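You operate a simulated robot arm through the tools that you are given. There is no shell and no other tool.

You run a simulated robot arm. Do the job below in one go: nothing can be reset, and whatever is moved stays where it is left.

## Task
Shut the press down and return the grey cover to the yellow tray.
Fine: press switch off first, air line valve closed, ram dial to 2 bar, press tray pushed in.

It is judged by the outcome, as a careful person would: the job done as asked, and still so three seconds after it is handed in. It fails if anything else is knocked over, pushed out of place, dropped, spilled or broken. Lids that push on must go on centred and level and be pressed home; caps that screw on are set level and turned clockwise until they are tight.

## Robot
A 7-joint arm with a two-finger parallel gripper, fixed in place. Base frame: the origin is on the floor under the middle of its stand, x ahead of it, y to its left, z up; the work surface is at about z = 0.814. Readings come in m, rad, newtons and seconds.
With the tool pointing down near the work surface it reaches from about 0.38 to 0.8 m from the base axis. Its first joint turns from -2.496 to 2.496 rad. Payload 3 kg.
The tool frame sits at the grasp point between the pads (the TCP): z along the fingers, y along the line on which they close. The tips reach 0.03 m beyond it. Largest opening 0.11 m; finger width 0.02, thickness 0.01; the body of the gripper, 0.048 by 0.112 m, starts 0.055 m behind the TCP.
Orientation is that of the tool frame in the base frame, as a unit quaternion [w, x, y, z]. With the fingers straight down and closing along the base's y, the tool's x points along the base's -x, its y along +y and its z along -z.

## Interface
- The arm moves only by the tool arm_command. Its argument "steps" is a list of rows, each a list of 7 numbers: the shift along the base's x, y, z in units of 50 mm (1.0 is 50 mm), then the turn, a rotation vector about the base's x, y, z in units of 8 degrees (1.0 is 8 degrees), then the opening in per cent of the stroke, from 0 (shut) to 100 (fully open). In form: [[dx, dy, dz, ax, ay, az, grip], ...]. A call has 1 to 20 rows; each row shifts and turns the commanded pose from where the row before left it. A call with a number of a shift or a turn outside -1 to 1 is refused whole. A row lasts 0.2 s, in which the tool goes at most 0.05 m and 0.15 rad; a call with a longer step from one row to the next is refused whole, and so is a gripper value outside its range. A pose out of reach is approached as far as the arm can. The call stops where the force on the tool passes 90 N (or 10 N more than at its start, if that is more) or the arm is blocked; 0.2 s more then pass. The fingers move at their own pace (about 0.153 m/s each) and stop on an object; they squeeze with about 36 N. The grip force told is the motor's: it shows also when the fingers shut on nothing. Time passes only in rows, and 0.2 s behind the last, so rows that do not move let the fingers close. The reply holds the time, the measured pose of the TCP, the force on the tool along the base axes, the opening and the grip force, in the units named above and with some noise, with the torque about the TCP (base axes, N m) and any sound that the robot's microphone picked up.
- Cameras (640 x 400 px; columns grow to the right, rows downward): "scene" is fixed at [0.217, -0.4987, 1.6281]; the picture's right is [0.81, -0.59, 0.00], its down [-0.29, -0.39, -0.87] and it looks along [0.52, 0.71, -0.48] (base axes); focal length 339 px, centre (320, 200). "wrist" rides on the gripper at [0.072, 0.017, -0.103] in the tool frame; the picture's right is [-0.23, 0.97, 0.00], its down [-0.76, -0.18, -0.62] and it looks along [-0.61, -0.14, 0.78] (tool axes); focal length 222 px, centre (320, 200). There is no depth. A picture from a camera that has moved, and an enlarged one, comes with that camera's place and axes in the base frame and with its lens.
- camera(camera): a new picture of that camera. No time passes.
- slide_trunk(by): moves the trunk up (or, below 0, down) by that many m; the arm rides with it, the base frame stays. It gives what a move gives, with no picture.
- close_up(camera, box): a new picture of the part [left, top, right, bottom] of that camera's present view, enlarged. No time passes.
- close_job(): hands the job in; it is judged then, once.

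Places have to be worked out from the pictures, the camera data and where the tool is seen. Open the gripper and draw the arm clear of the work before you hand the job in, unless the task says otherwise.

The tools are called as name(argument=value, ...) on one line, values as JSON. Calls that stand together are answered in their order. arm_command: Moves the arm, as the interface text tells. Its arguments: {"type":"object","properties":{"steps":{"type":"array","items":{"type":"array","items":{"type":"number"}}}},"required":["steps"]} The other tools are called the same way: slide_trunk (by) moves the trunk up or down; camera (camera) takes a picture; close_up (camera, box) takes an enlarged picture of a part of a camera's view; close_job () hands the job in.

At the start:

```text
time_s: 0.0
tool_pos: [0.4282, 0.1899, 1.4166]
tcp_rot: [0.001, -0.001, 1.0, -0.001]
force: [-0.7, -0.4, 0.6]
torque: [0.0, 0.01, 0.01]
gripper_width: 0.1099
finger_force: 0.1
trunk travel left (down, up): [-0.4, 0.09]
```

scene: 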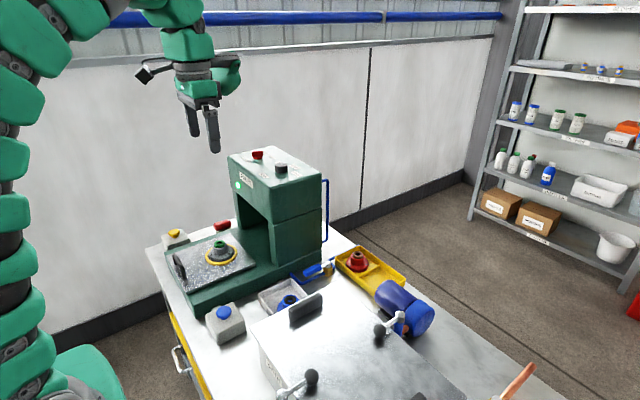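
wrist: 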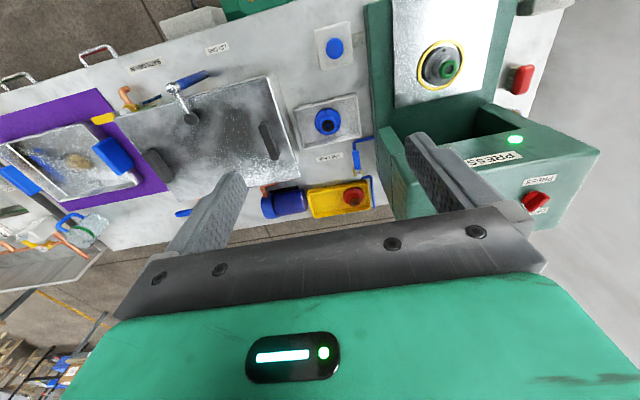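

I'll start by looking closely at the press, its controls, and the trays before moving anything.

close_up(camera="scene", box=[220, 130, 340, 205])

close_up(camera="scene", box=[140, 210, 300, 310])

close_up(camera="scene", box=[260, 240, 440, 352])

close_up(camera="wrist", box=[240, 0, 640, 250])

close_up(camera="wrist", box=[0, 0, 320, 200])

```text
5.33 times, centred on (280, 168) of scene
camera zoom: at [0.217, -0.4987, 1.6281], right [0.81, -0.59, 0.0], down [-0.29, -0.39, -0.87], along [0.52, 0.71, -0.48], focal length 1809 px, centre (533, 373)
```

zoom: 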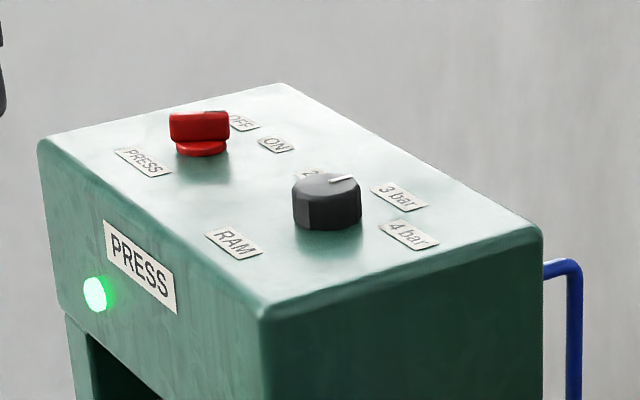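

```text
4.00 times, centred on (220, 260) of scene
camera zoom: at [0.217, -0.4987, 1.6281], right [0.81, -0.59, 0.0], down [-0.29, -0.39, -0.87], along [0.52, 0.71, -0.48], focal length 1357 px, centre (720, -40)
```

zoom: 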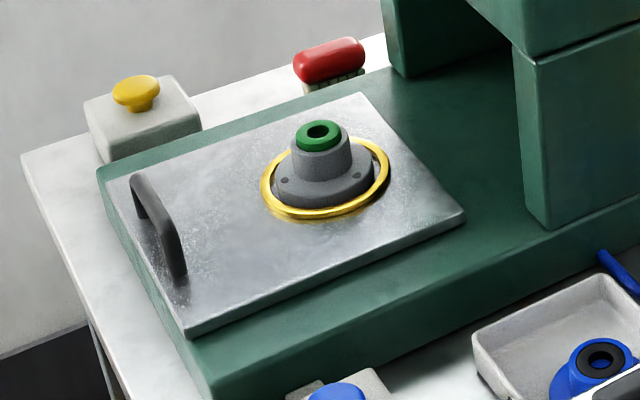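

```text
3.56 times, centred on (350, 296) of scene
camera zoom: at [0.217, -0.4987, 1.6281], right [0.81, -0.59, 0.0], down [-0.29, -0.39, -0.87], along [0.52, 0.71, -0.48], focal length 1206 px, centre (213, -141)
```

zoom: 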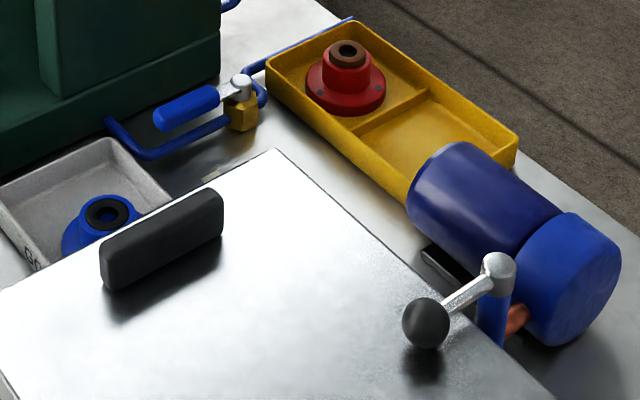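

```text
1.60 times, centred on (440, 125) of wrist
camera zoom: at [0.3552, 0.2062, 1.5189], right [0.23, 0.97, 0.0], down [0.76, -0.18, 0.62], along [0.61, -0.14, -0.78], focal length 355 px, centre (128, 320)
```

zoom: 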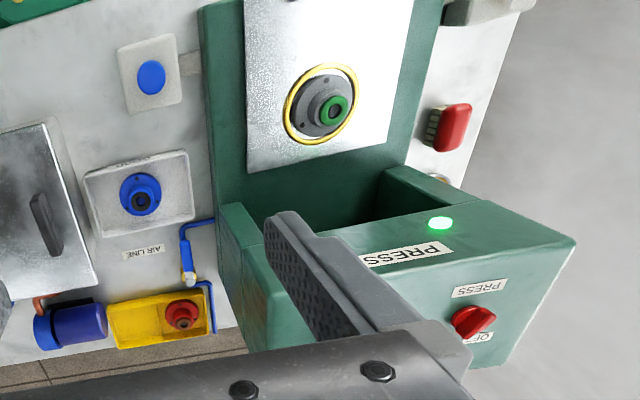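

```text
2.00 times, centred on (160, 100) of wrist
camera zoom: at [0.3552, 0.2062, 1.5189], right [0.23, 0.97, 0.0], down [0.76, -0.18, 0.62], along [0.61, -0.14, -0.78], focal length 444 px, centre (640, 400)
```

zoom: 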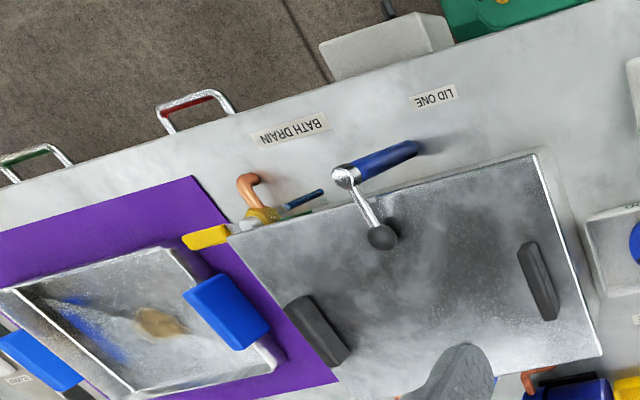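

The press sits at roughly x 0.6–0.85, y 0.35–0.6 with its top near z≈1.16. The red switch is at about (0.71, 0.55) and the ram dial at about (0.73, 0.42). I'll move the hand at a safe height to see the controls from above.

arm_command(steps=[[0.5, 0.75, 0, 0, 0, 0, 100], [0.5, 0.75, 0, 0, 0, 0, 100], [0.5, 0.75, 0, 0, 0, 0, 100], [0.5, 0.75, 0, 0, 0, 0, 100], [0.5, 0.75, 0, 0, 0, 0, 100], [0.5, 0.75, 0, 0, 0, 0, 100]])

camera(camera="wrist")

close_up(camera="wrist", box=[220, 80, 440, 217])

camera(camera="scene")

```text
time_s: 1.4
tool_pos: [0.4968, 0.3051, 1.3508]
tcp_rot: [-0.001, 0.0, 1.0, 0.0]
force: [-0.2, -1.3, 1.6]
torque: [0.2, -0.01, 0.0]
gripper_width: 0.11
finger_force: 0.1
out of reach, approached as far as the arm can: row 1, 2, 3, 4, 5, 6
trunk travel left (down, up): [-0.4, 0.09]
```

```text
taken
camera wrist: at [0.4243, 0.3216, 1.4544], right [0.23, 0.97, 0.0], down [0.76, -0.18, 0.62], along [0.61, -0.14, -0.78], focal length 222 px, centre (320, 200)
```

wrist: 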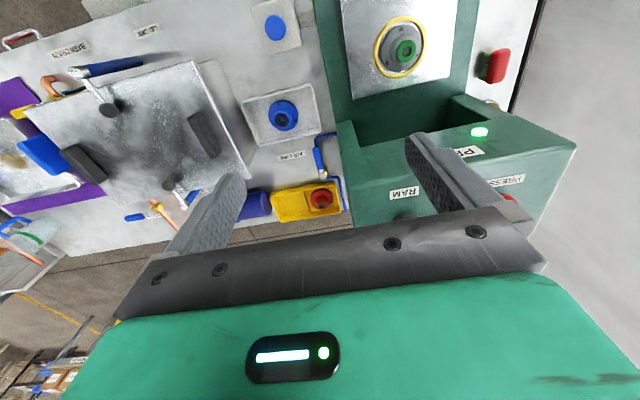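

```text
2.91 times, centred on (330, 148) of wrist
camera zoom: at [0.4243, 0.3216, 1.4544], right [0.23, 0.97, 0.0], down [0.76, -0.18, 0.62], along [0.61, -0.14, -0.78], focal length 646 px, centre (291, 350)
```

zoom: 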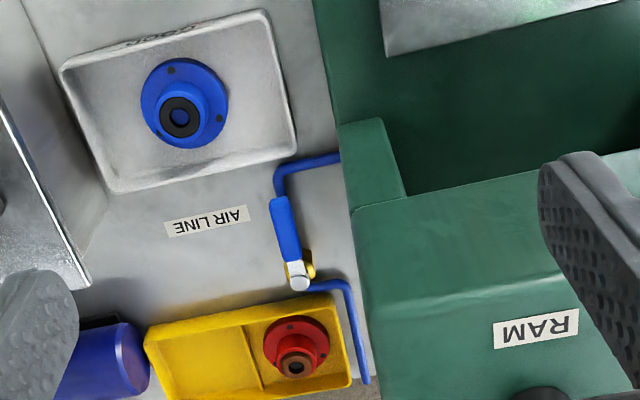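

```text
taken
```

scene: 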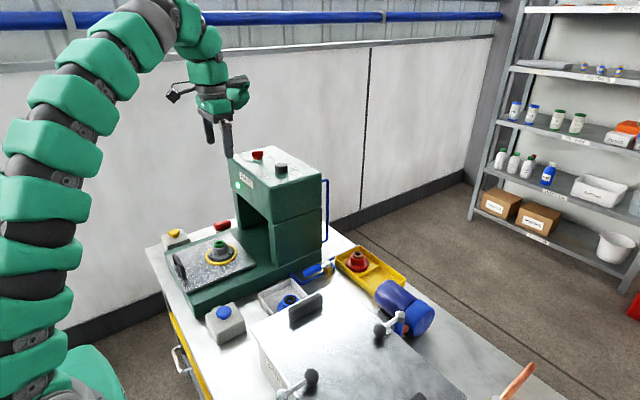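

The arm is at its reach limit at this height with the tool straight down, so I'll raise the trunk fully to gain reach for the press top. I'm also zooming in on the air valve.

slide_trunk(by=0.09)

close_up(camera="scene", box=[270, 230, 390, 305])

camera(camera="wrist")

```text
time_s: 2.6
tool_pos: [0.4956, 0.3083, 1.4419]
tcp_rot: [0.0, -0.001, 1.0, 0.001]
force: [-1.4, -0.1, -0.1]
torque: [0.02, 0.02, 0.03]
gripper_width: 0.1101
finger_force: 0.1
trunk travel left (down, up): [-0.49, 0.0]
```

```text
5.33 times, centred on (330, 268) of scene
camera zoom: at [0.217, -0.4987, 1.6281], right [0.81, -0.59, 0.0], down [-0.29, -0.39, -0.87], along [0.52, 0.71, -0.48], focal length 1809 px, centre (267, -160)
```

zoom: 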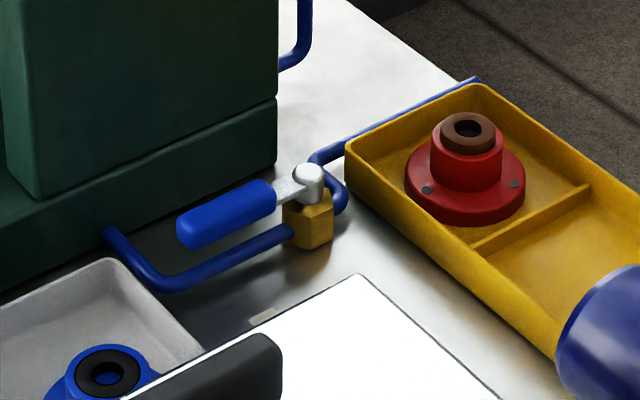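

```text
taken
camera wrist: at [0.4241, 0.3243, 1.544], right [0.23, 0.97, 0.0], down [0.76, -0.18, 0.62], along [0.61, -0.14, -0.78], focal length 222 px, centre (320, 200)
```

wrist: 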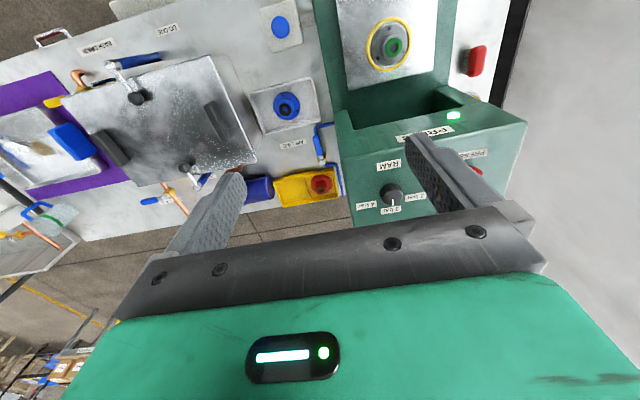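

The ram dial and its scale are now visible. I'll zoom in on the scale, the switch, the valve, and the tray.

close_up(camera="wrist", box=[340, 150, 460, 225])

close_up(camera="wrist", box=[420, 130, 540, 205])

close_up(camera="wrist", box=[230, 100, 390, 200])

close_up(camera="wrist", box=[320, 0, 480, 100])

```text
5.33 times, centred on (400, 188) of wrist
camera zoom: at [0.4241, 0.3243, 1.544], right [0.23, 0.97, 0.0], down [0.76, -0.18, 0.62], along [0.61, -0.14, -0.78], focal length 1185 px, centre (-107, 267)
```

zoom: 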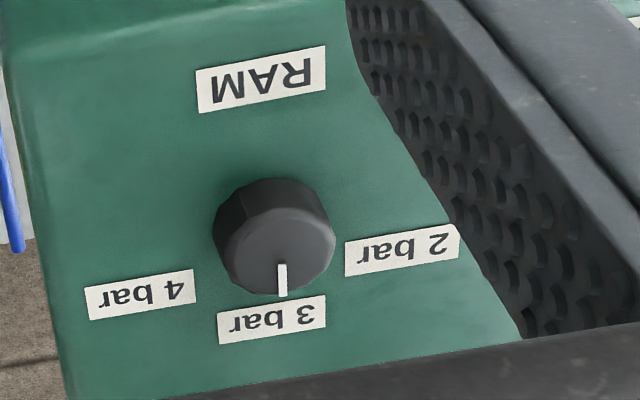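

```text
5.33 times, centred on (480, 168) of wrist
camera zoom: at [0.4241, 0.3243, 1.544], right [0.23, 0.97, 0.0], down [0.76, -0.18, 0.62], along [0.61, -0.14, -0.78], focal length 1185 px, centre (-533, 373)
```

zoom: 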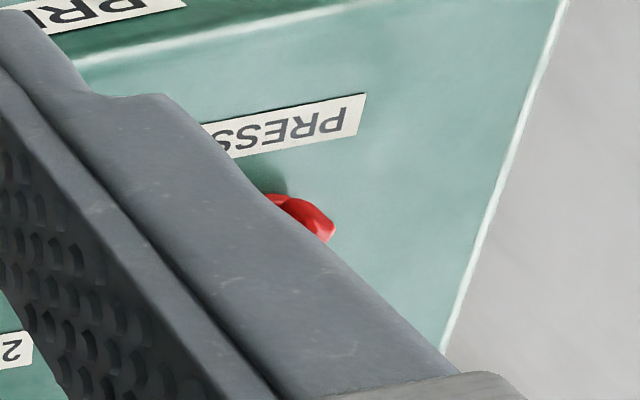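

```text
4.00 times, centred on (310, 150) of wrist
camera zoom: at [0.4241, 0.3243, 1.544], right [0.23, 0.97, 0.0], down [0.76, -0.18, 0.62], along [0.61, -0.14, -0.78], focal length 888 px, centre (360, 400)
```

zoom: 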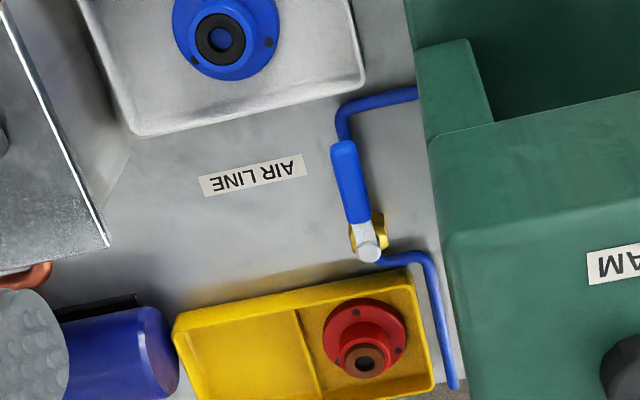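

```text
4.00 times, centred on (400, 50) of wrist
camera zoom: at [0.4241, 0.3243, 1.544], right [0.23, 0.97, 0.0], down [0.76, -0.18, 0.62], along [0.61, -0.14, -0.78], focal length 888 px, centre (0, 800)
```

zoom: 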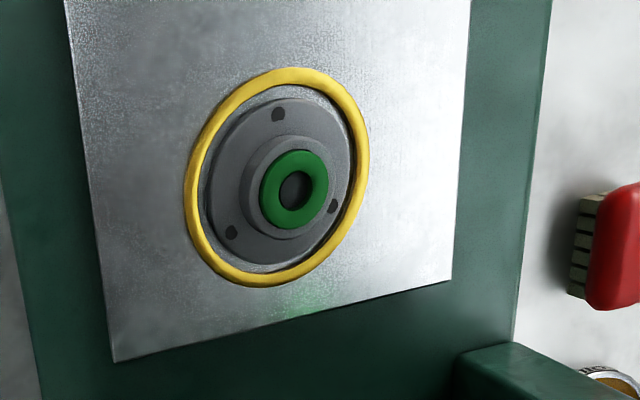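

The dial is at 3 bar, with 2 bar about 60° counter-clockwise. The switch is on ON, with OFF about 60° counter-clockwise. I'll pull the hand back and yaw it half a turn, so the camera ends up above the hand when I tilt the fingers outward.

arm_command(steps=[[-0.6, -0.4, -0.2, 0, 0, 1, 100], [-0.6, -0.4, -0.2, 0, 0, 1, 100], [0, 0, 0, 0, 0, 1, 100], [0, 0, 0, 0, 0, 1, 100], [0, 0, 0, 0, 0, 1, 100], [0, 0, 0, 0, 0, 1, 100], [0, 0, 0, 0, 0, 1, 100], [0, 0, 0, 0, 0, 1, 100], [0, 0, 0, 0, 0, 1, 100], [0, 0, 0, 0, 0, 1, 100], [0, 0, 0, 0, 0, 1, 100]])

```text
time_s: 5.0
tool_pos: [0.436, 0.2665, 1.4217]
tcp_rot: [0.0, -0.696, 0.718, 0.0]
force: [-0.1, 0.1, 0.2]
torque: [-0.04, 0.0, 0.01]
gripper_width: 0.1102
finger_force: 0.1
trunk travel left (down, up): [-0.49, 0.0]
```

The clamped pose continues cleanly. I'll continue the yaw by another 96°.

arm_command(steps=[[0, 0, 0, 0, 0, 1, 100], [0, 0, 0, 0, 0, 1, 100], [0, 0, 0, 0, 0, 1, 100], [0, 0, 0, 0, 0, 1, 100], [0, 0, 0, 0, 0, 1, 100], [0, 0, 0, 0, 0, 1, 100], [0, 0, 0, 0, 0, 1, 100], [0, 0, 0, 0, 0, 1, 100], [0, 0, 0, 0, 0, 1, 100], [0, 0, 0, 0, 0, 1, 100], [0, 0, 0, 0, 0, 1, 100], [0, 0, 0, 0, 0, 1, 100]])

camera(camera="wrist")

camera(camera="scene")

```text
time_s: 7.7
tool_pos: [0.4362, 0.2675, 1.4227]
tcp_rot: [-0.001, 0.999, 0.037, 0.0]
force: [-0.7, 0.2, 0.1]
torque: [-0.04, 0.0, 0.01]
gripper_width: 0.1104
finger_force: 0.1
trunk travel left (down, up): [-0.49, 0.0]
```

```text
taken
camera wrist: at [0.5098, 0.2551, 1.5249], right [-0.16, -0.99, 0.0], down [-0.77, 0.12, 0.62], along [-0.62, 0.1, -0.78], focal length 222 px, centre (320, 200)
```

wrist: 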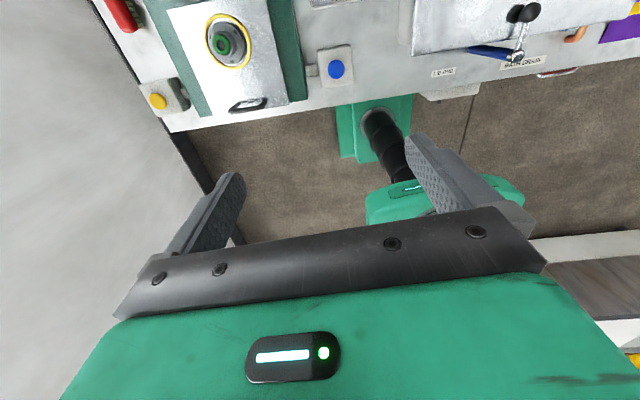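

```text
taken
```

scene: 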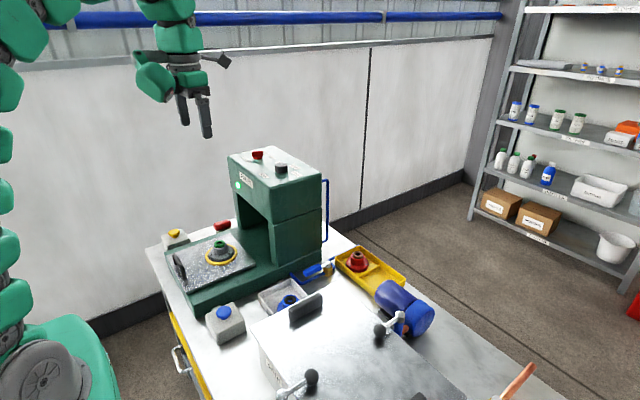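

Now I'll tilt the fingers outward by 48°.

arm_command(steps=[[0, 0, 0, 0, -1, 0, 100], [0, 0, 0, 0, -1, 0, 100], [0, 0, 0, 0, -1, 0, 100], [0, 0, 0, 0, -1, 0, 100], [0, 0, 0, 0, -1, 0, 100], [0, 0, 0, 0, -1, 0, 100], [0.5, 0.6, 0, 0, 0, 0, 100], [0.5, 0.6, 0, 0, 0, 0, 100], [0.5, 0.6, 0, 0, 0, 0, 100], [0.5, 0.6, -0.4, 0, 0, 0, 100], [0.5, 0.6, -0.4, 0, 0, 0, 100], [0.4, 0.6, -0.4, 0, 0, 0, 100]])

camera(camera="wrist")

camera(camera="scene")

```text
time_s: 10.2
tool_pos: [0.5798, 0.4497, 1.362]
tcp_rot: [0.014, 0.913, 0.032, 0.406]
force: [0.8, -1.6, 0.9]
torque: [0.03, 0.0, 0.0]
gripper_width: 0.11
finger_force: 0.1
trunk travel left (down, up): [-0.49, 0.0]
```

```text
taken
camera wrist: at [0.5534, 0.4367, 1.4846], right [-0.1, -0.99, -0.12], down [-0.98, 0.12, -0.16], along [0.17, 0.1, -0.98], focal length 222 px, centre (320, 200)
```

wrist: 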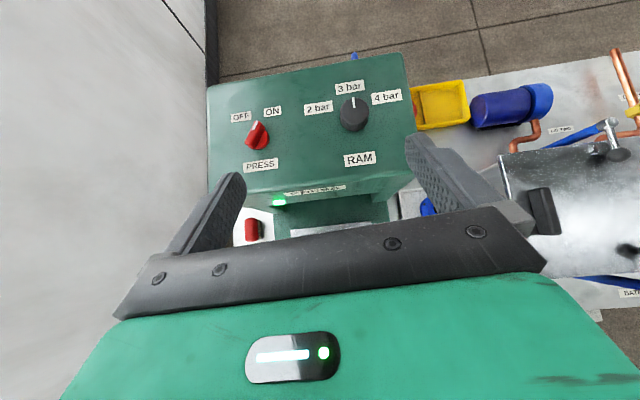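

```text
taken
```

scene: 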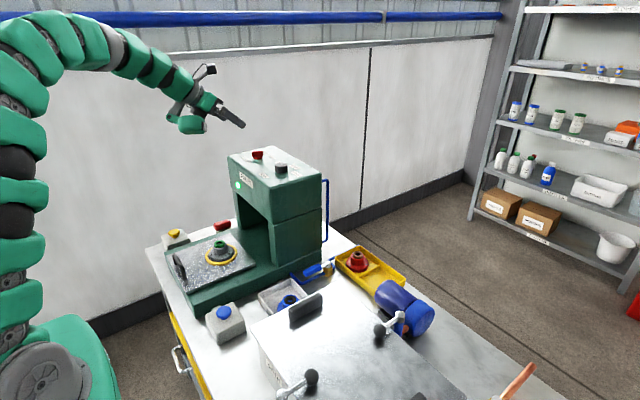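

Great top view of both controls. I'll zoom in on them and on the yellow tray.

close_up(camera="wrist", box=[200, 80, 320, 180])

close_up(camera="wrist", box=[290, 60, 430, 180])

close_up(camera="wrist", box=[390, 60, 570, 172])

```text
4.00 times, centred on (260, 130) of wrist
camera zoom: at [0.5534, 0.4367, 1.4846], right [-0.1, -0.99, -0.12], down [-0.98, 0.12, -0.16], along [0.17, 0.1, -0.98], focal length 888 px, centre (560, 480)
```

zoom: 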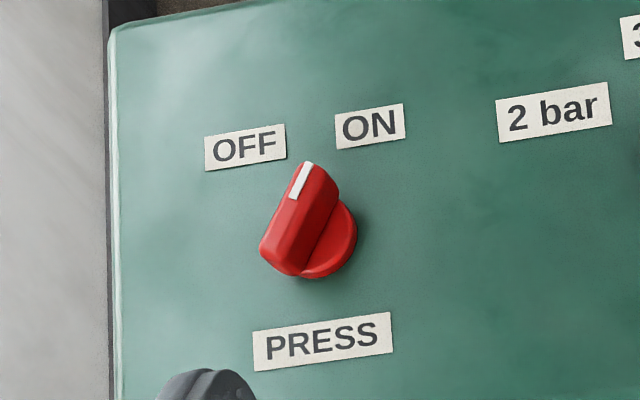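

```text
3.33 times, centred on (360, 120) of wrist
camera zoom: at [0.5534, 0.4367, 1.4846], right [-0.1, -0.99, -0.12], down [-0.98, 0.12, -0.16], along [0.17, 0.1, -0.98], focal length 740 px, centre (187, 467)
```

zoom: 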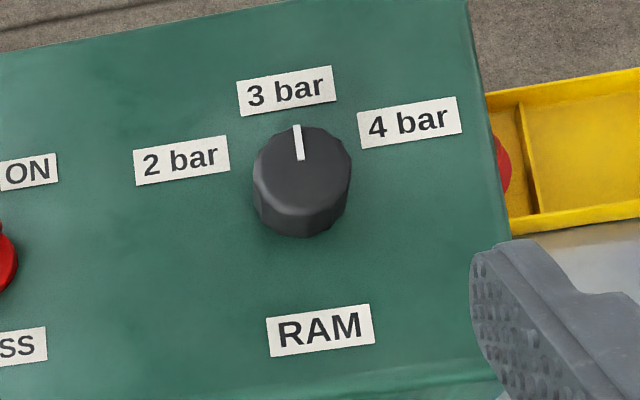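

```text
3.56 times, centred on (480, 116) of wrist
camera zoom: at [0.5534, 0.4367, 1.4846], right [-0.1, -0.99, -0.12], down [-0.98, 0.12, -0.16], along [0.17, 0.1, -0.98], focal length 790 px, centre (-249, 499)
```

zoom: 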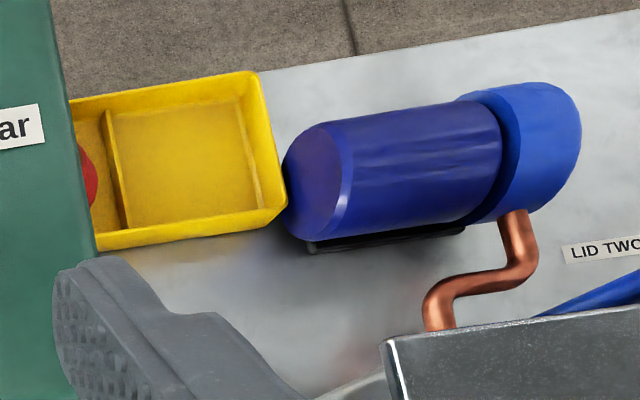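

I judge the switch axis at about (0.702, 0.543), with its wing spanning z≈1.19–1.21 and pointing at −30° (ON). I'll bring the half-open fingers over it at z≈1.30, then check alignment.

arm_command(steps=[[0.55, 0.465, -0.3, 0.375, 0, 0, 55], [0.55, 0.465, -0.3, 0, 0, 0, 55], [0.55, 0.465, -0.3, 0, 0, 0, 55], [0.55, 0.465, -0.3, 0, 0, 0, 55], [0, 0, 0, 0, 0, 0, 55]])

camera(camera="wrist")

close_up(camera="scene", box=[180, 80, 340, 205])

```text
time_s: 11.4
tool_pos: [0.694, 0.5408, 1.3015]
tcp_rot: [-0.009, 0.913, 0.022, 0.407]
force: [0.5, -0.4, 0.1]
torque: [0.01, 0.01, -0.03]
gripper_width: 0.0604
finger_force: 0.1
trunk travel left (down, up): [-0.49, 0.0]
```

```text
taken
camera wrist: at [0.6664, 0.521, 1.4227], right [-0.11, -0.98, -0.17], down [-0.98, 0.13, -0.15], along [0.17, 0.15, -0.97], focal length 222 px, centre (320, 200)
```

wrist: 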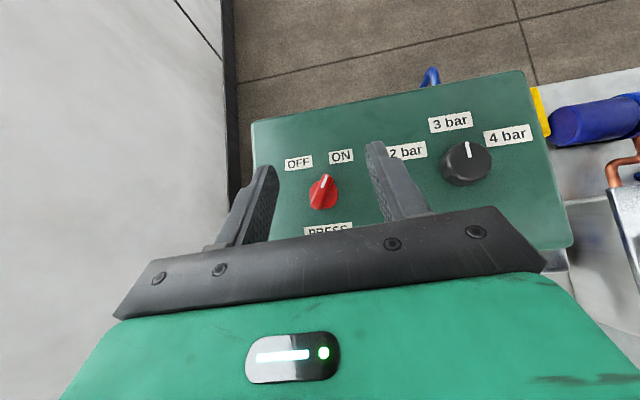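

```text
3.20 times, centred on (260, 142) of scene
camera zoom: at [0.217, -0.4987, 1.6281], right [0.81, -0.59, 0.0], down [-0.29, -0.39, -0.87], along [0.52, 0.71, -0.48], focal length 1085 px, centre (512, 384)
```

zoom: 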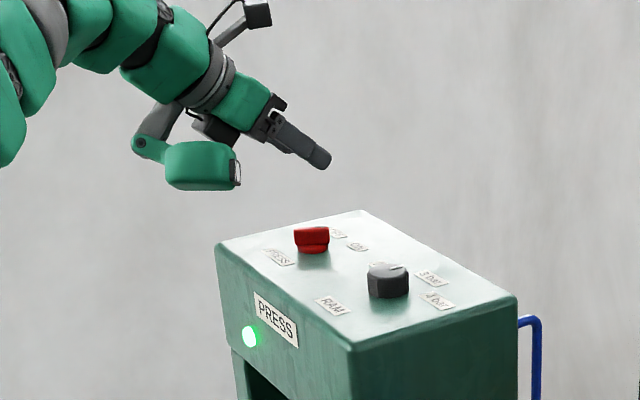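

There is a green module hanging off the hand on the side opposite the camera, now underneath it. I'll zoom in on the hand to judge its clearance before descending.

close_up(camera="scene", box=[210, 70, 310, 145])

close_up(camera="wrist", box=[250, 140, 410, 240])

```text
5.33 times, centred on (260, 108) of scene
camera zoom: at [0.217, -0.4987, 1.6281], right [0.81, -0.59, 0.0], down [-0.29, -0.39, -0.87], along [0.52, 0.71, -0.48], focal length 1809 px, centre (640, 693)
```

zoom: 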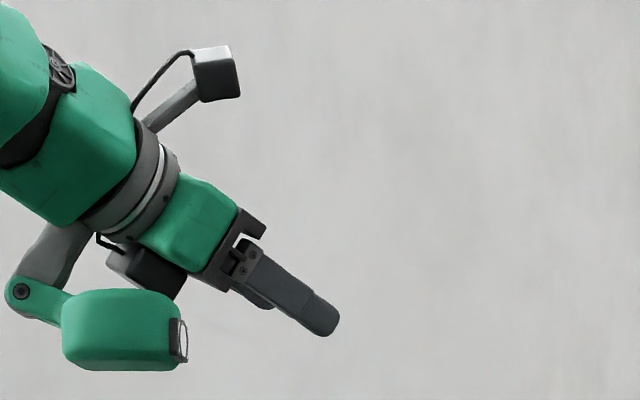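

```text
4.00 times, centred on (330, 190) of wrist
camera zoom: at [0.6664, 0.521, 1.4227], right [-0.11, -0.98, -0.17], down [-0.98, 0.13, -0.15], along [0.17, 0.15, -0.97], focal length 888 px, centre (280, 240)
```

zoom: 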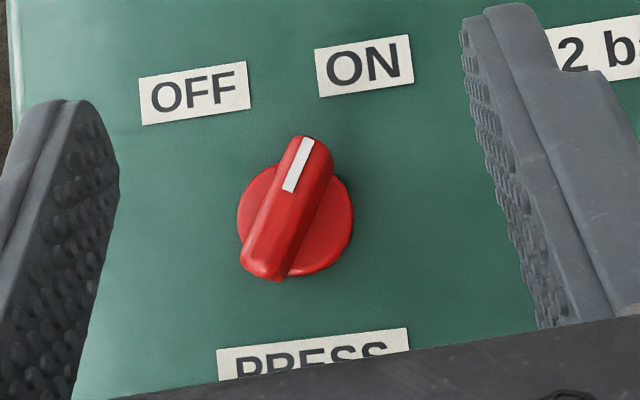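

The lamp-like module hangs nearly as low as the fingertips at this tilt, so I'll reduce the tilt to about 40° for clearance and check that pose is still reachable.

arm_command(steps=[[0, 0, -0.3, 0, 0.5, 0, 55], [0, 0, -0.3, 0, 0.5, 0, 55], [0, 0, 0, 0, 0, 0, 55]])

close_up(camera="wrist", box=[240, 110, 420, 222])

close_up(camera="scene", box=[210, 80, 330, 155])

```text
time_s: 12.2
tool_pos: [0.6938, 0.542, 1.2709]
tcp_rot: [-0.01, 0.94, 0.021, 0.342]
force: [-0.6, 0.0, -0.2]
torque: [-0.04, -0.04, -0.03]
gripper_width: 0.0606
finger_force: 0.1
trunk travel left (down, up): [-0.49, 0.0]
```

```text
3.56 times, centred on (330, 166) of wrist
camera zoom: at [0.6826, 0.5226, 1.3955], right [-0.13, -0.98, -0.15], down [-0.99, 0.13, -0.01], along [0.03, 0.15, -0.99], focal length 790 px, centre (284, 321)
```

zoom: 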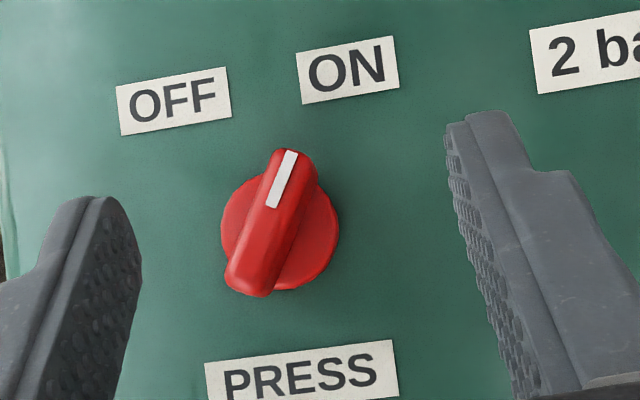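

```text
5.33 times, centred on (270, 118) of scene
camera zoom: at [0.217, -0.4987, 1.6281], right [0.81, -0.59, 0.0], down [-0.29, -0.39, -0.87], along [0.52, 0.71, -0.48], focal length 1809 px, centre (587, 640)
```

zoom: 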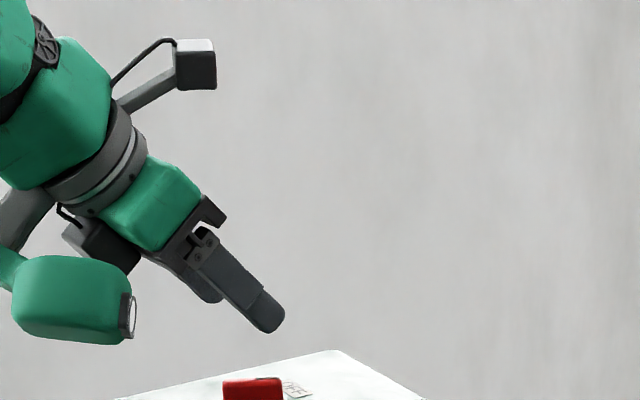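

Reachable at 40° with better clearance. I judge the switch axis at about (0.7105, 0.5505), with the wing top near z≈1.215. I'll descend so the pads straddle the wing with the tips just above the panel.

arm_command(steps=[[0.05, 0.08, -0.5, 0, 0, 0, 55], [0.05, 0.08, -0.4, 0, 0, 0, 55], [0, 0, -0.15, 0, 0, 0, 55], [0, 0, 0, 0, 0, 0, 55]])

close_up(camera="wrist", box=[240, 110, 420, 222])

close_up(camera="scene", box=[210, 100, 330, 175])

```text
time_s: 13.2
tool_pos: [0.6963, 0.5489, 1.219]
tcp_rot: [-0.011, 0.939, 0.021, 0.343]
force: [1.3, 0.6, -0.5]
torque: [-0.03, 0.01, 0.02]
gripper_width: 0.0605
finger_force: 0.1
trunk travel left (down, up): [-0.49, 0.0]
```

```text
3.56 times, centred on (330, 166) of wrist
camera zoom: at [0.6869, 0.53, 1.344], right [-0.13, -0.98, -0.15], down [-0.99, 0.13, -0.01], along [0.03, 0.15, -0.99], focal length 790 px, centre (284, 321)
```

zoom: 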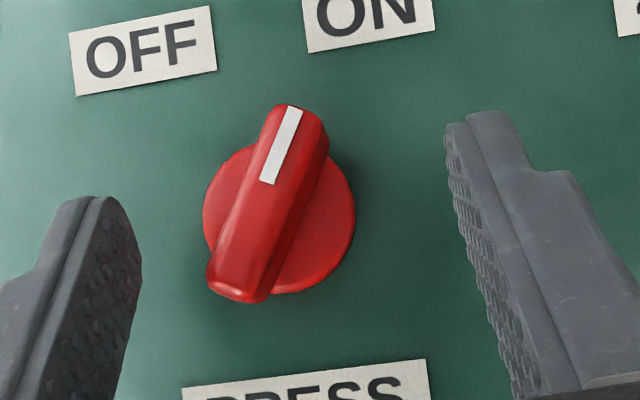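

```text
5.33 times, centred on (270, 138) of scene
camera zoom: at [0.217, -0.4987, 1.6281], right [0.81, -0.59, 0.0], down [-0.29, -0.39, -0.87], along [0.52, 0.71, -0.48], focal length 1809 px, centre (587, 533)
```

zoom: 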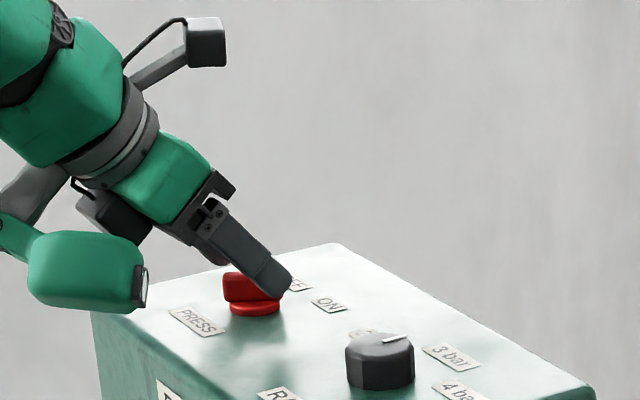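

The fingers straddle the wing and the tips are clear of the panel. I'll close on the wing, which should also start rotating it toward the hand's direction.

arm_command(steps=[[0, 0, 0, 0, 0, 0, 30], [0, 0, 0, 0, 0, 0, 15], [0, 0, 0, 0, 0, 0, 0], [0, 0, 0, 0, 0, 0, 0]])

close_up(camera="wrist", box=[240, 110, 420, 222])

close_up(camera="scene", box=[210, 100, 330, 175])

```text
time_s: 14.2
tool_pos: [0.6946, 0.5533, 1.2187]
tcp_rot: [-0.012, 0.938, 0.023, 0.344]
force: [2.0, 30.6, 6.5]
torque: [0.66, -0.12, 0.6]
gripper_width: 0.0118
finger_force: 45.5
trunk travel left (down, up): [-0.49, 0.0]
```

```text
3.56 times, centred on (330, 166) of wrist
camera zoom: at [0.6852, 0.5345, 1.3442], right [-0.12, -0.98, -0.15], down [-0.99, 0.13, -0.01], along [0.03, 0.15, -0.99], focal length 790 px, centre (284, 321)
```

zoom: 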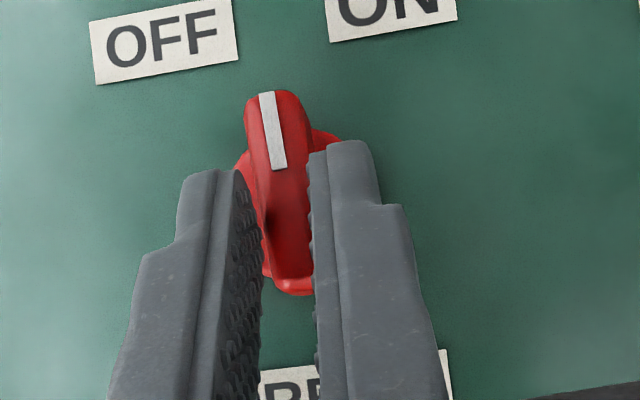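

```text
5.33 times, centred on (270, 138) of scene
camera zoom: at [0.217, -0.4987, 1.6281], right [0.81, -0.59, 0.0], down [-0.29, -0.39, -0.87], along [0.52, 0.71, -0.48], focal length 1809 px, centre (587, 533)
```

zoom: 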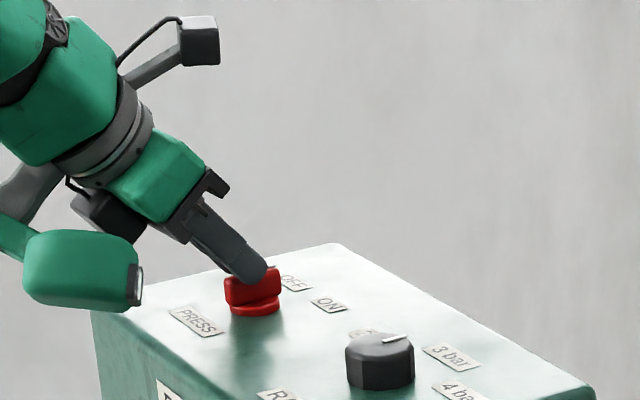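

The wing has turned to line up with the hand at about 0°, roughly half way. The side force shows the axis is about 4 mm further +y, so I'll re-centre and rotate the hand about the switch axis by another 30° to OFF.

arm_command(steps=[[0, 0.09, 0, 0, 0, 0, 0], [0.01, -0.04, 0, 0, 0, 0.9, 0], [0.012, -0.04, 0, 0, 0, 0.9, 0], [0.014, -0.04, 0, 0, 0, 0.95, 0], [0.016, -0.04, 0, 0, 0, 0.95, 0], [0, 0, 0, 0, 0, 0, 0]])

close_up(camera="wrist", box=[240, 110, 420, 222])

close_up(camera="scene", box=[210, 100, 330, 205])

```text
time_s: 15.7
tool_pos: [0.6983, 0.5441, 1.2189]
tcp_rot: [-0.098, 0.903, 0.26, 0.328]
force: [-3.3, 0.8, 5.2]
torque: [-0.12, 0.48, -0.6]
gripper_width: 0.0118
finger_force: 44.3
trunk travel left (down, up): [-0.49, 0.0]
```

```text
3.56 times, centred on (330, 166) of wrist
camera zoom: at [0.699, 0.523, 1.3441], right [0.37, -0.92, -0.15], down [-0.93, -0.38, -0.01], along [-0.05, 0.15, -0.99], focal length 790 px, centre (284, 321)
```

zoom: 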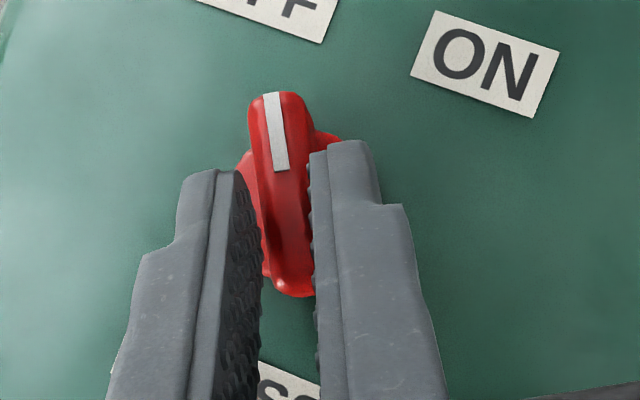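

```text
3.81 times, centred on (270, 152) of scene
camera zoom: at [0.217, -0.4987, 1.6281], right [0.81, -0.59, 0.0], down [-0.29, -0.39, -0.87], along [0.52, 0.71, -0.48], focal length 1292 px, centre (510, 381)
```

zoom: 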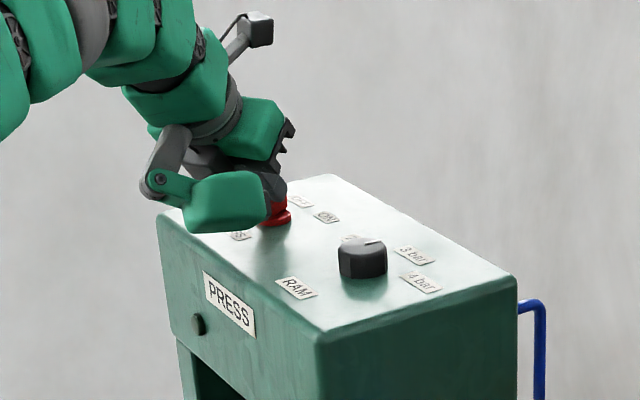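

The green press lamp has gone out and the pointer lines up with OFF at about 30°. I'll release and rise to check.

arm_command(steps=[[0, 0, 0, 0, 0, 0, 30], [0, 0, 0, 0, 0, 0, 50], [0, 0, 0, 0, 0, 0, 55], [0, 0, 0.6, 0, 0, 0, 55], [0, 0, 1, 0, 0, 0, 55], [-0.3, 0, 0.6, 0, 0, 0, 55]])

camera(camera="wrist")

close_up(camera="scene", box=[210, 100, 350, 205])

```text
time_s: 17.1
tool_pos: [0.6833, 0.5445, 1.3282]
tcp_rot: [-0.098, 0.903, 0.26, 0.327]
force: [0.2, 0.1, 0.4]
torque: [-0.01, -0.01, 0.01]
gripper_width: 0.0608
finger_force: 0.0
trunk travel left (down, up): [-0.49, 0.0]
```

```text
taken
camera wrist: at [0.6842, 0.523, 1.453], right [0.37, -0.92, -0.15], down [-0.93, -0.38, -0.01], along [-0.05, 0.14, -0.99], focal length 222 px, centre (320, 200)
```

wrist: 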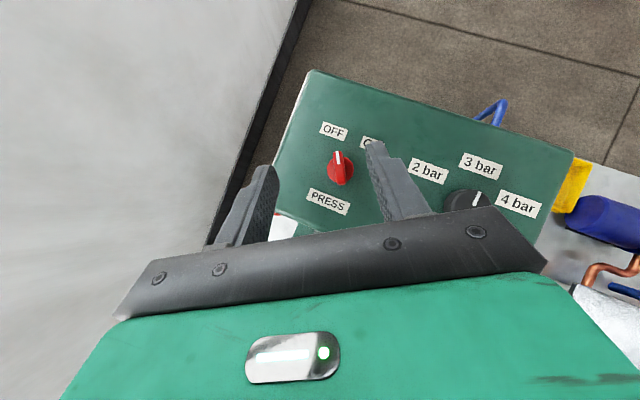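

```text
3.81 times, centred on (280, 152) of scene
camera zoom: at [0.217, -0.4987, 1.6281], right [0.81, -0.59, 0.0], down [-0.29, -0.39, -0.87], along [0.52, 0.71, -0.48], focal length 1292 px, centre (472, 381)
```

zoom: 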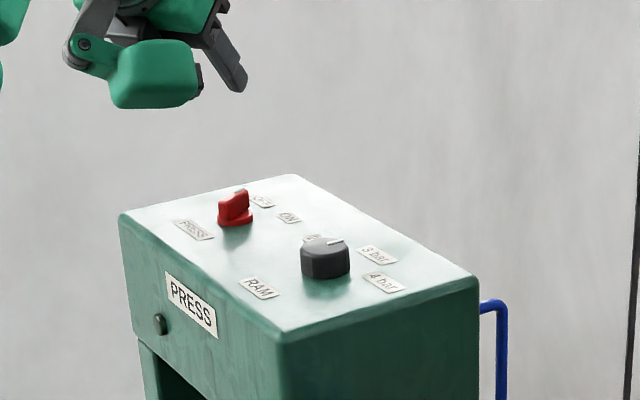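

The switch reads OFF. Next I'll move over the ram dial with the hand yawed back to about 0° azimuth, so there is room to turn 60°, and look from above.

arm_command(steps=[[0.083, -0.546, -0.11, 0, 0, -0.82, 85], [0.083, -0.546, -0.11, 0, 0, -0.82, 85], [0.083, -0.546, -0.11, 0, 0, -0.82, 85], [0.083, -0.546, -0.11, 0, 0, -0.82, 85], [0.083, -0.546, -0.11, 0, 0, -0.82, 85], [0, 0, 0, 0, 0, 0, 85]])

close_up(camera="wrist", box=[220, 90, 440, 227])

close_up(camera="scene", box=[210, 100, 350, 205])

```text
time_s: 18.4
tool_pos: [0.7039, 0.4095, 1.3013]
tcp_rot: [-0.001, 0.939, -0.006, 0.343]
force: [0.2, -0.1, 0.8]
torque: [0.03, -0.03, 0.0]
gripper_width: 0.0935
finger_force: 0.0
trunk travel left (down, up): [-0.49, 0.0]
```

```text
2.91 times, centred on (330, 158) of wrist
camera zoom: at [0.6937, 0.3908, 1.4267], right [-0.18, -0.97, -0.15], down [-0.98, 0.19, -0.01], along [0.04, 0.15, -0.99], focal length 646 px, centre (291, 321)
```

zoom: 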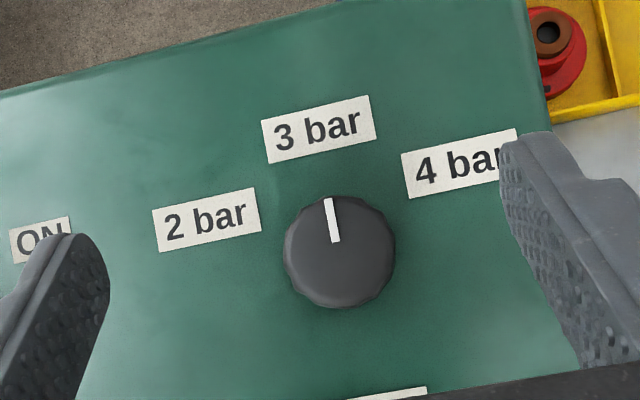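

```text
3.81 times, centred on (280, 152) of scene
camera zoom: at [0.217, -0.4987, 1.6281], right [0.81, -0.59, 0.0], down [-0.29, -0.39, -0.87], along [0.52, 0.71, -0.48], focal length 1292 px, centre (472, 381)
```

zoom: 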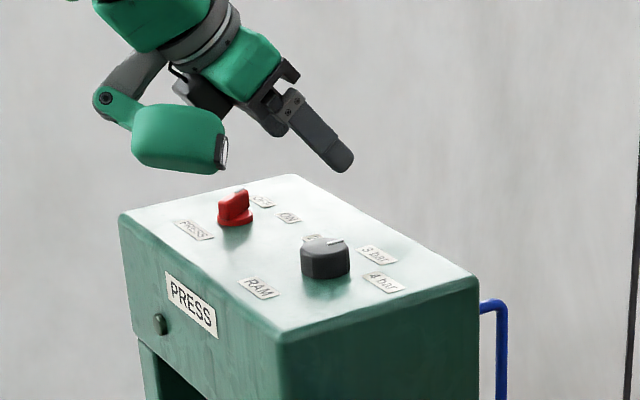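

The dial axis is at about (0.7215, 0.4025), with the pointer at 0° on 3 bar. I'll descend around it.

arm_command(steps=[[0.03, -0.07, -0.7, 0, 0, 0, 85], [0.03, -0.07, -0.6, 0, 0, 0, 85], [0, 0, -0.38, 0, 0, 0, 85], [0, 0, 0, 0, 0, 0, 85]])

close_up(camera="wrist", box=[220, 90, 440, 227])

close_up(camera="scene", box=[210, 100, 350, 205])

```text
time_s: 19.4
tool_pos: [0.7059, 0.402, 1.2193]
tcp_rot: [-0.002, 0.939, -0.005, 0.343]
force: [-0.3, 0.0, 0.4]
torque: [0.02, 0.02, 0.01]
gripper_width: 0.0937
finger_force: 0.1
trunk travel left (down, up): [-0.49, 0.0]
```

```text
2.91 times, centred on (330, 158) of wrist
camera zoom: at [0.6954, 0.3844, 1.344], right [-0.18, -0.97, -0.15], down [-0.98, 0.19, -0.01], along [0.04, 0.15, -0.99], focal length 646 px, centre (291, 321)
```

zoom: 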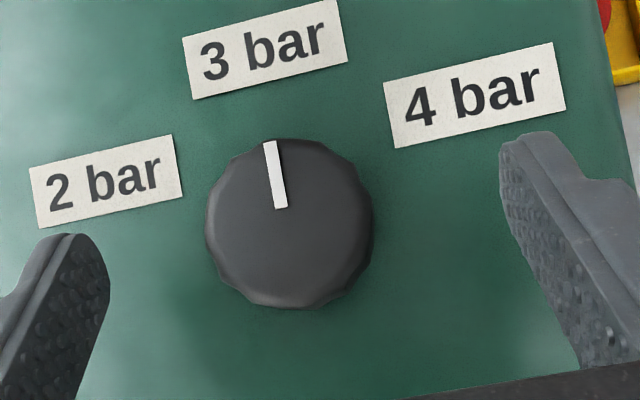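

```text
3.81 times, centred on (280, 152) of scene
camera zoom: at [0.217, -0.4987, 1.6281], right [0.81, -0.59, 0.0], down [-0.29, -0.39, -0.87], along [0.52, 0.71, -0.48], focal length 1292 px, centre (472, 381)
```

zoom: 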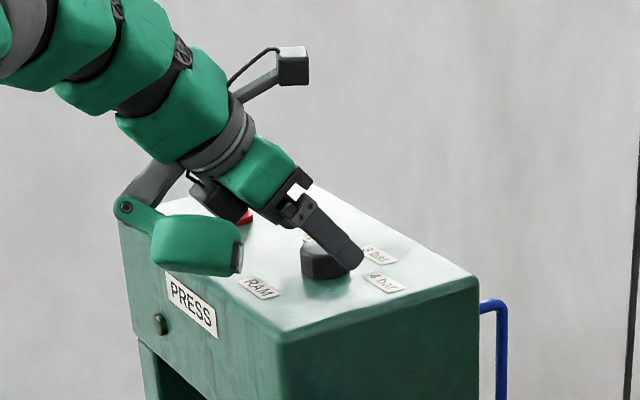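

Dial is centred between the pads. I'll nudge 3 mm forward and close on it.

arm_command(steps=[[0.06, -0.01, -0.05, 0, 0, 0, 85], [0, 0, 0, 0, 0, 0, 50], [0, 0, 0, 0, 0, 0, 25], [0, 0, 0, 0, 0, 0, 0], [0, 0, 0, 0, 0, 0, 0]])

close_up(camera="wrist", box=[220, 90, 440, 227])

```text
time_s: 20.6
tool_pos: [0.7082, 0.404, 1.2157]
tcp_rot: [-0.003, 0.939, -0.004, 0.343]
force: [1.1, 20.5, 1.8]
torque: [0.75, -0.4, 0.32]
gripper_width: 0.0397
finger_force: 45.0
trunk travel left (down, up): [-0.49, 0.0]
```

```text
2.91 times, centred on (330, 158) of wrist
camera zoom: at [0.6981, 0.3863, 1.3408], right [-0.18, -0.97, -0.15], down [-0.98, 0.18, -0.01], along [0.04, 0.15, -0.99], focal length 646 px, centre (291, 321)
```

zoom: 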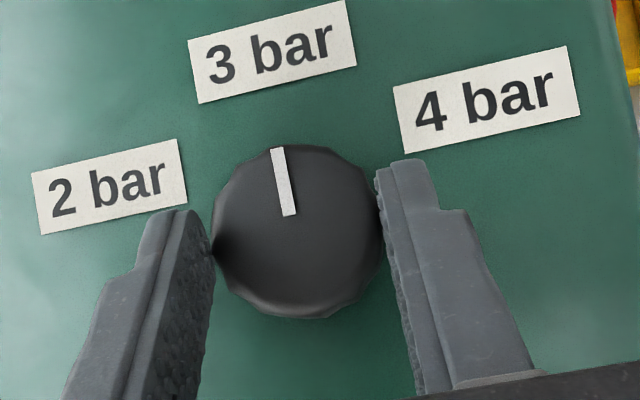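

The grip is firm. A 20 N side force indicates the axis is about 3 mm further +y, so I'll re-centre and turn the dial 60° counter-clockwise about its axis.

arm_command(steps=[[0, 0.06, 0, 0, 0, 0, 0], [0.002, -0.035, 0, 0, 0, 0.9375, 0], [0.007, -0.035, 0, 0, 0, 0.9375, 0], [0.011, -0.034, 0, 0, 0, 0.9375, 0], [0.016, -0.032, 0, 0, 0, 0.9375, 0], [0, 0, 0, 0, 0, 0, 0]])

close_up(camera="wrist", box=[220, 90, 440, 227])

close_up(camera="scene", box=[210, 100, 350, 205])

```text
time_s: 22.1
tool_pos: [0.7108, 0.399, 1.2158]
tcp_rot: [-0.068, 0.922, 0.178, 0.336]
force: [-7.3, 0.2, 7.0]
torque: [0.31, 0.31, 0.03]
gripper_width: 0.0398
finger_force: 45.1
out of reach, approached as far as the arm can: row 5
trunk travel left (down, up): [-0.49, 0.0]
```

```text
2.91 times, centred on (330, 158) of wrist
camera zoom: at [0.7071, 0.3775, 1.3409], right [0.2, -0.97, -0.15], down [-0.98, -0.2, -0.01], along [-0.02, 0.15, -0.99], focal length 646 px, centre (291, 321)
```

zoom: 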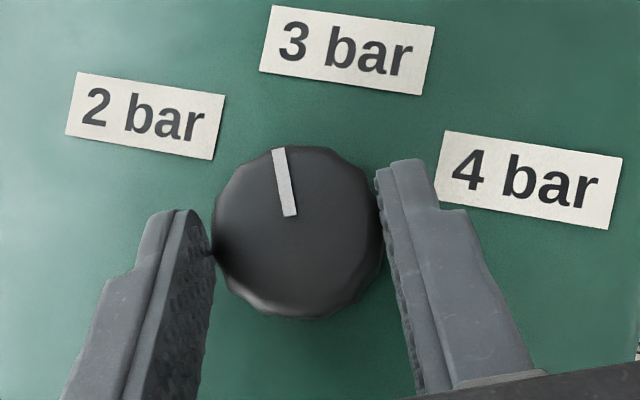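

```text
3.81 times, centred on (280, 152) of scene
camera zoom: at [0.217, -0.4987, 1.6281], right [0.81, -0.59, 0.0], down [-0.29, -0.39, -0.87], along [0.52, 0.71, -0.48], focal length 1292 px, centre (472, 381)
```

zoom: 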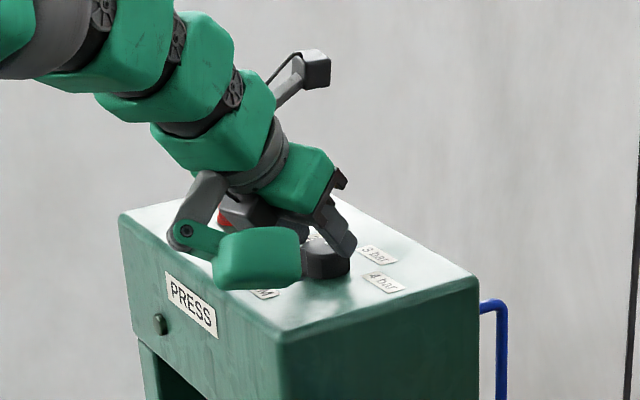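

The wrist joint hit its limit at 22° of azimuth. The dial turned with the hand and is now about 22° toward 2 bar. I'll release and look at whether the dial holds its place.

arm_command(steps=[[0, 0, 0, 0, 0, 0, 50], [0, 0, 0, 0, 0, 0, 85], [0, 0, 0, 0, 0, 0, 85]])

close_up(camera="wrist", box=[220, 90, 440, 227])

```text
time_s: 22.9
tool_pos: [0.7118, 0.3987, 1.2151]
tcp_rot: [-0.068, 0.923, 0.179, 0.335]
force: [0.4, 0.2, 1.0]
torque: [-0.01, 0.0, -0.02]
gripper_width: 0.0934
finger_force: 0.0
trunk travel left (down, up): [-0.49, 0.0]
```

```text
2.91 times, centred on (330, 158) of wrist
camera zoom: at [0.7086, 0.3776, 1.3402], right [0.2, -0.97, -0.15], down [-0.98, -0.2, -0.01], along [-0.02, 0.15, -0.99], focal length 646 px, centre (291, 321)
```

zoom: 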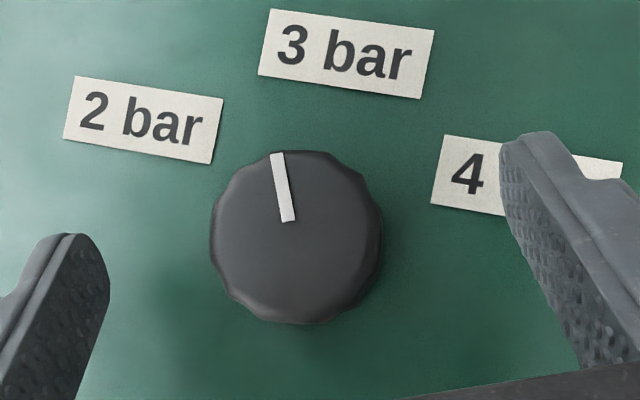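

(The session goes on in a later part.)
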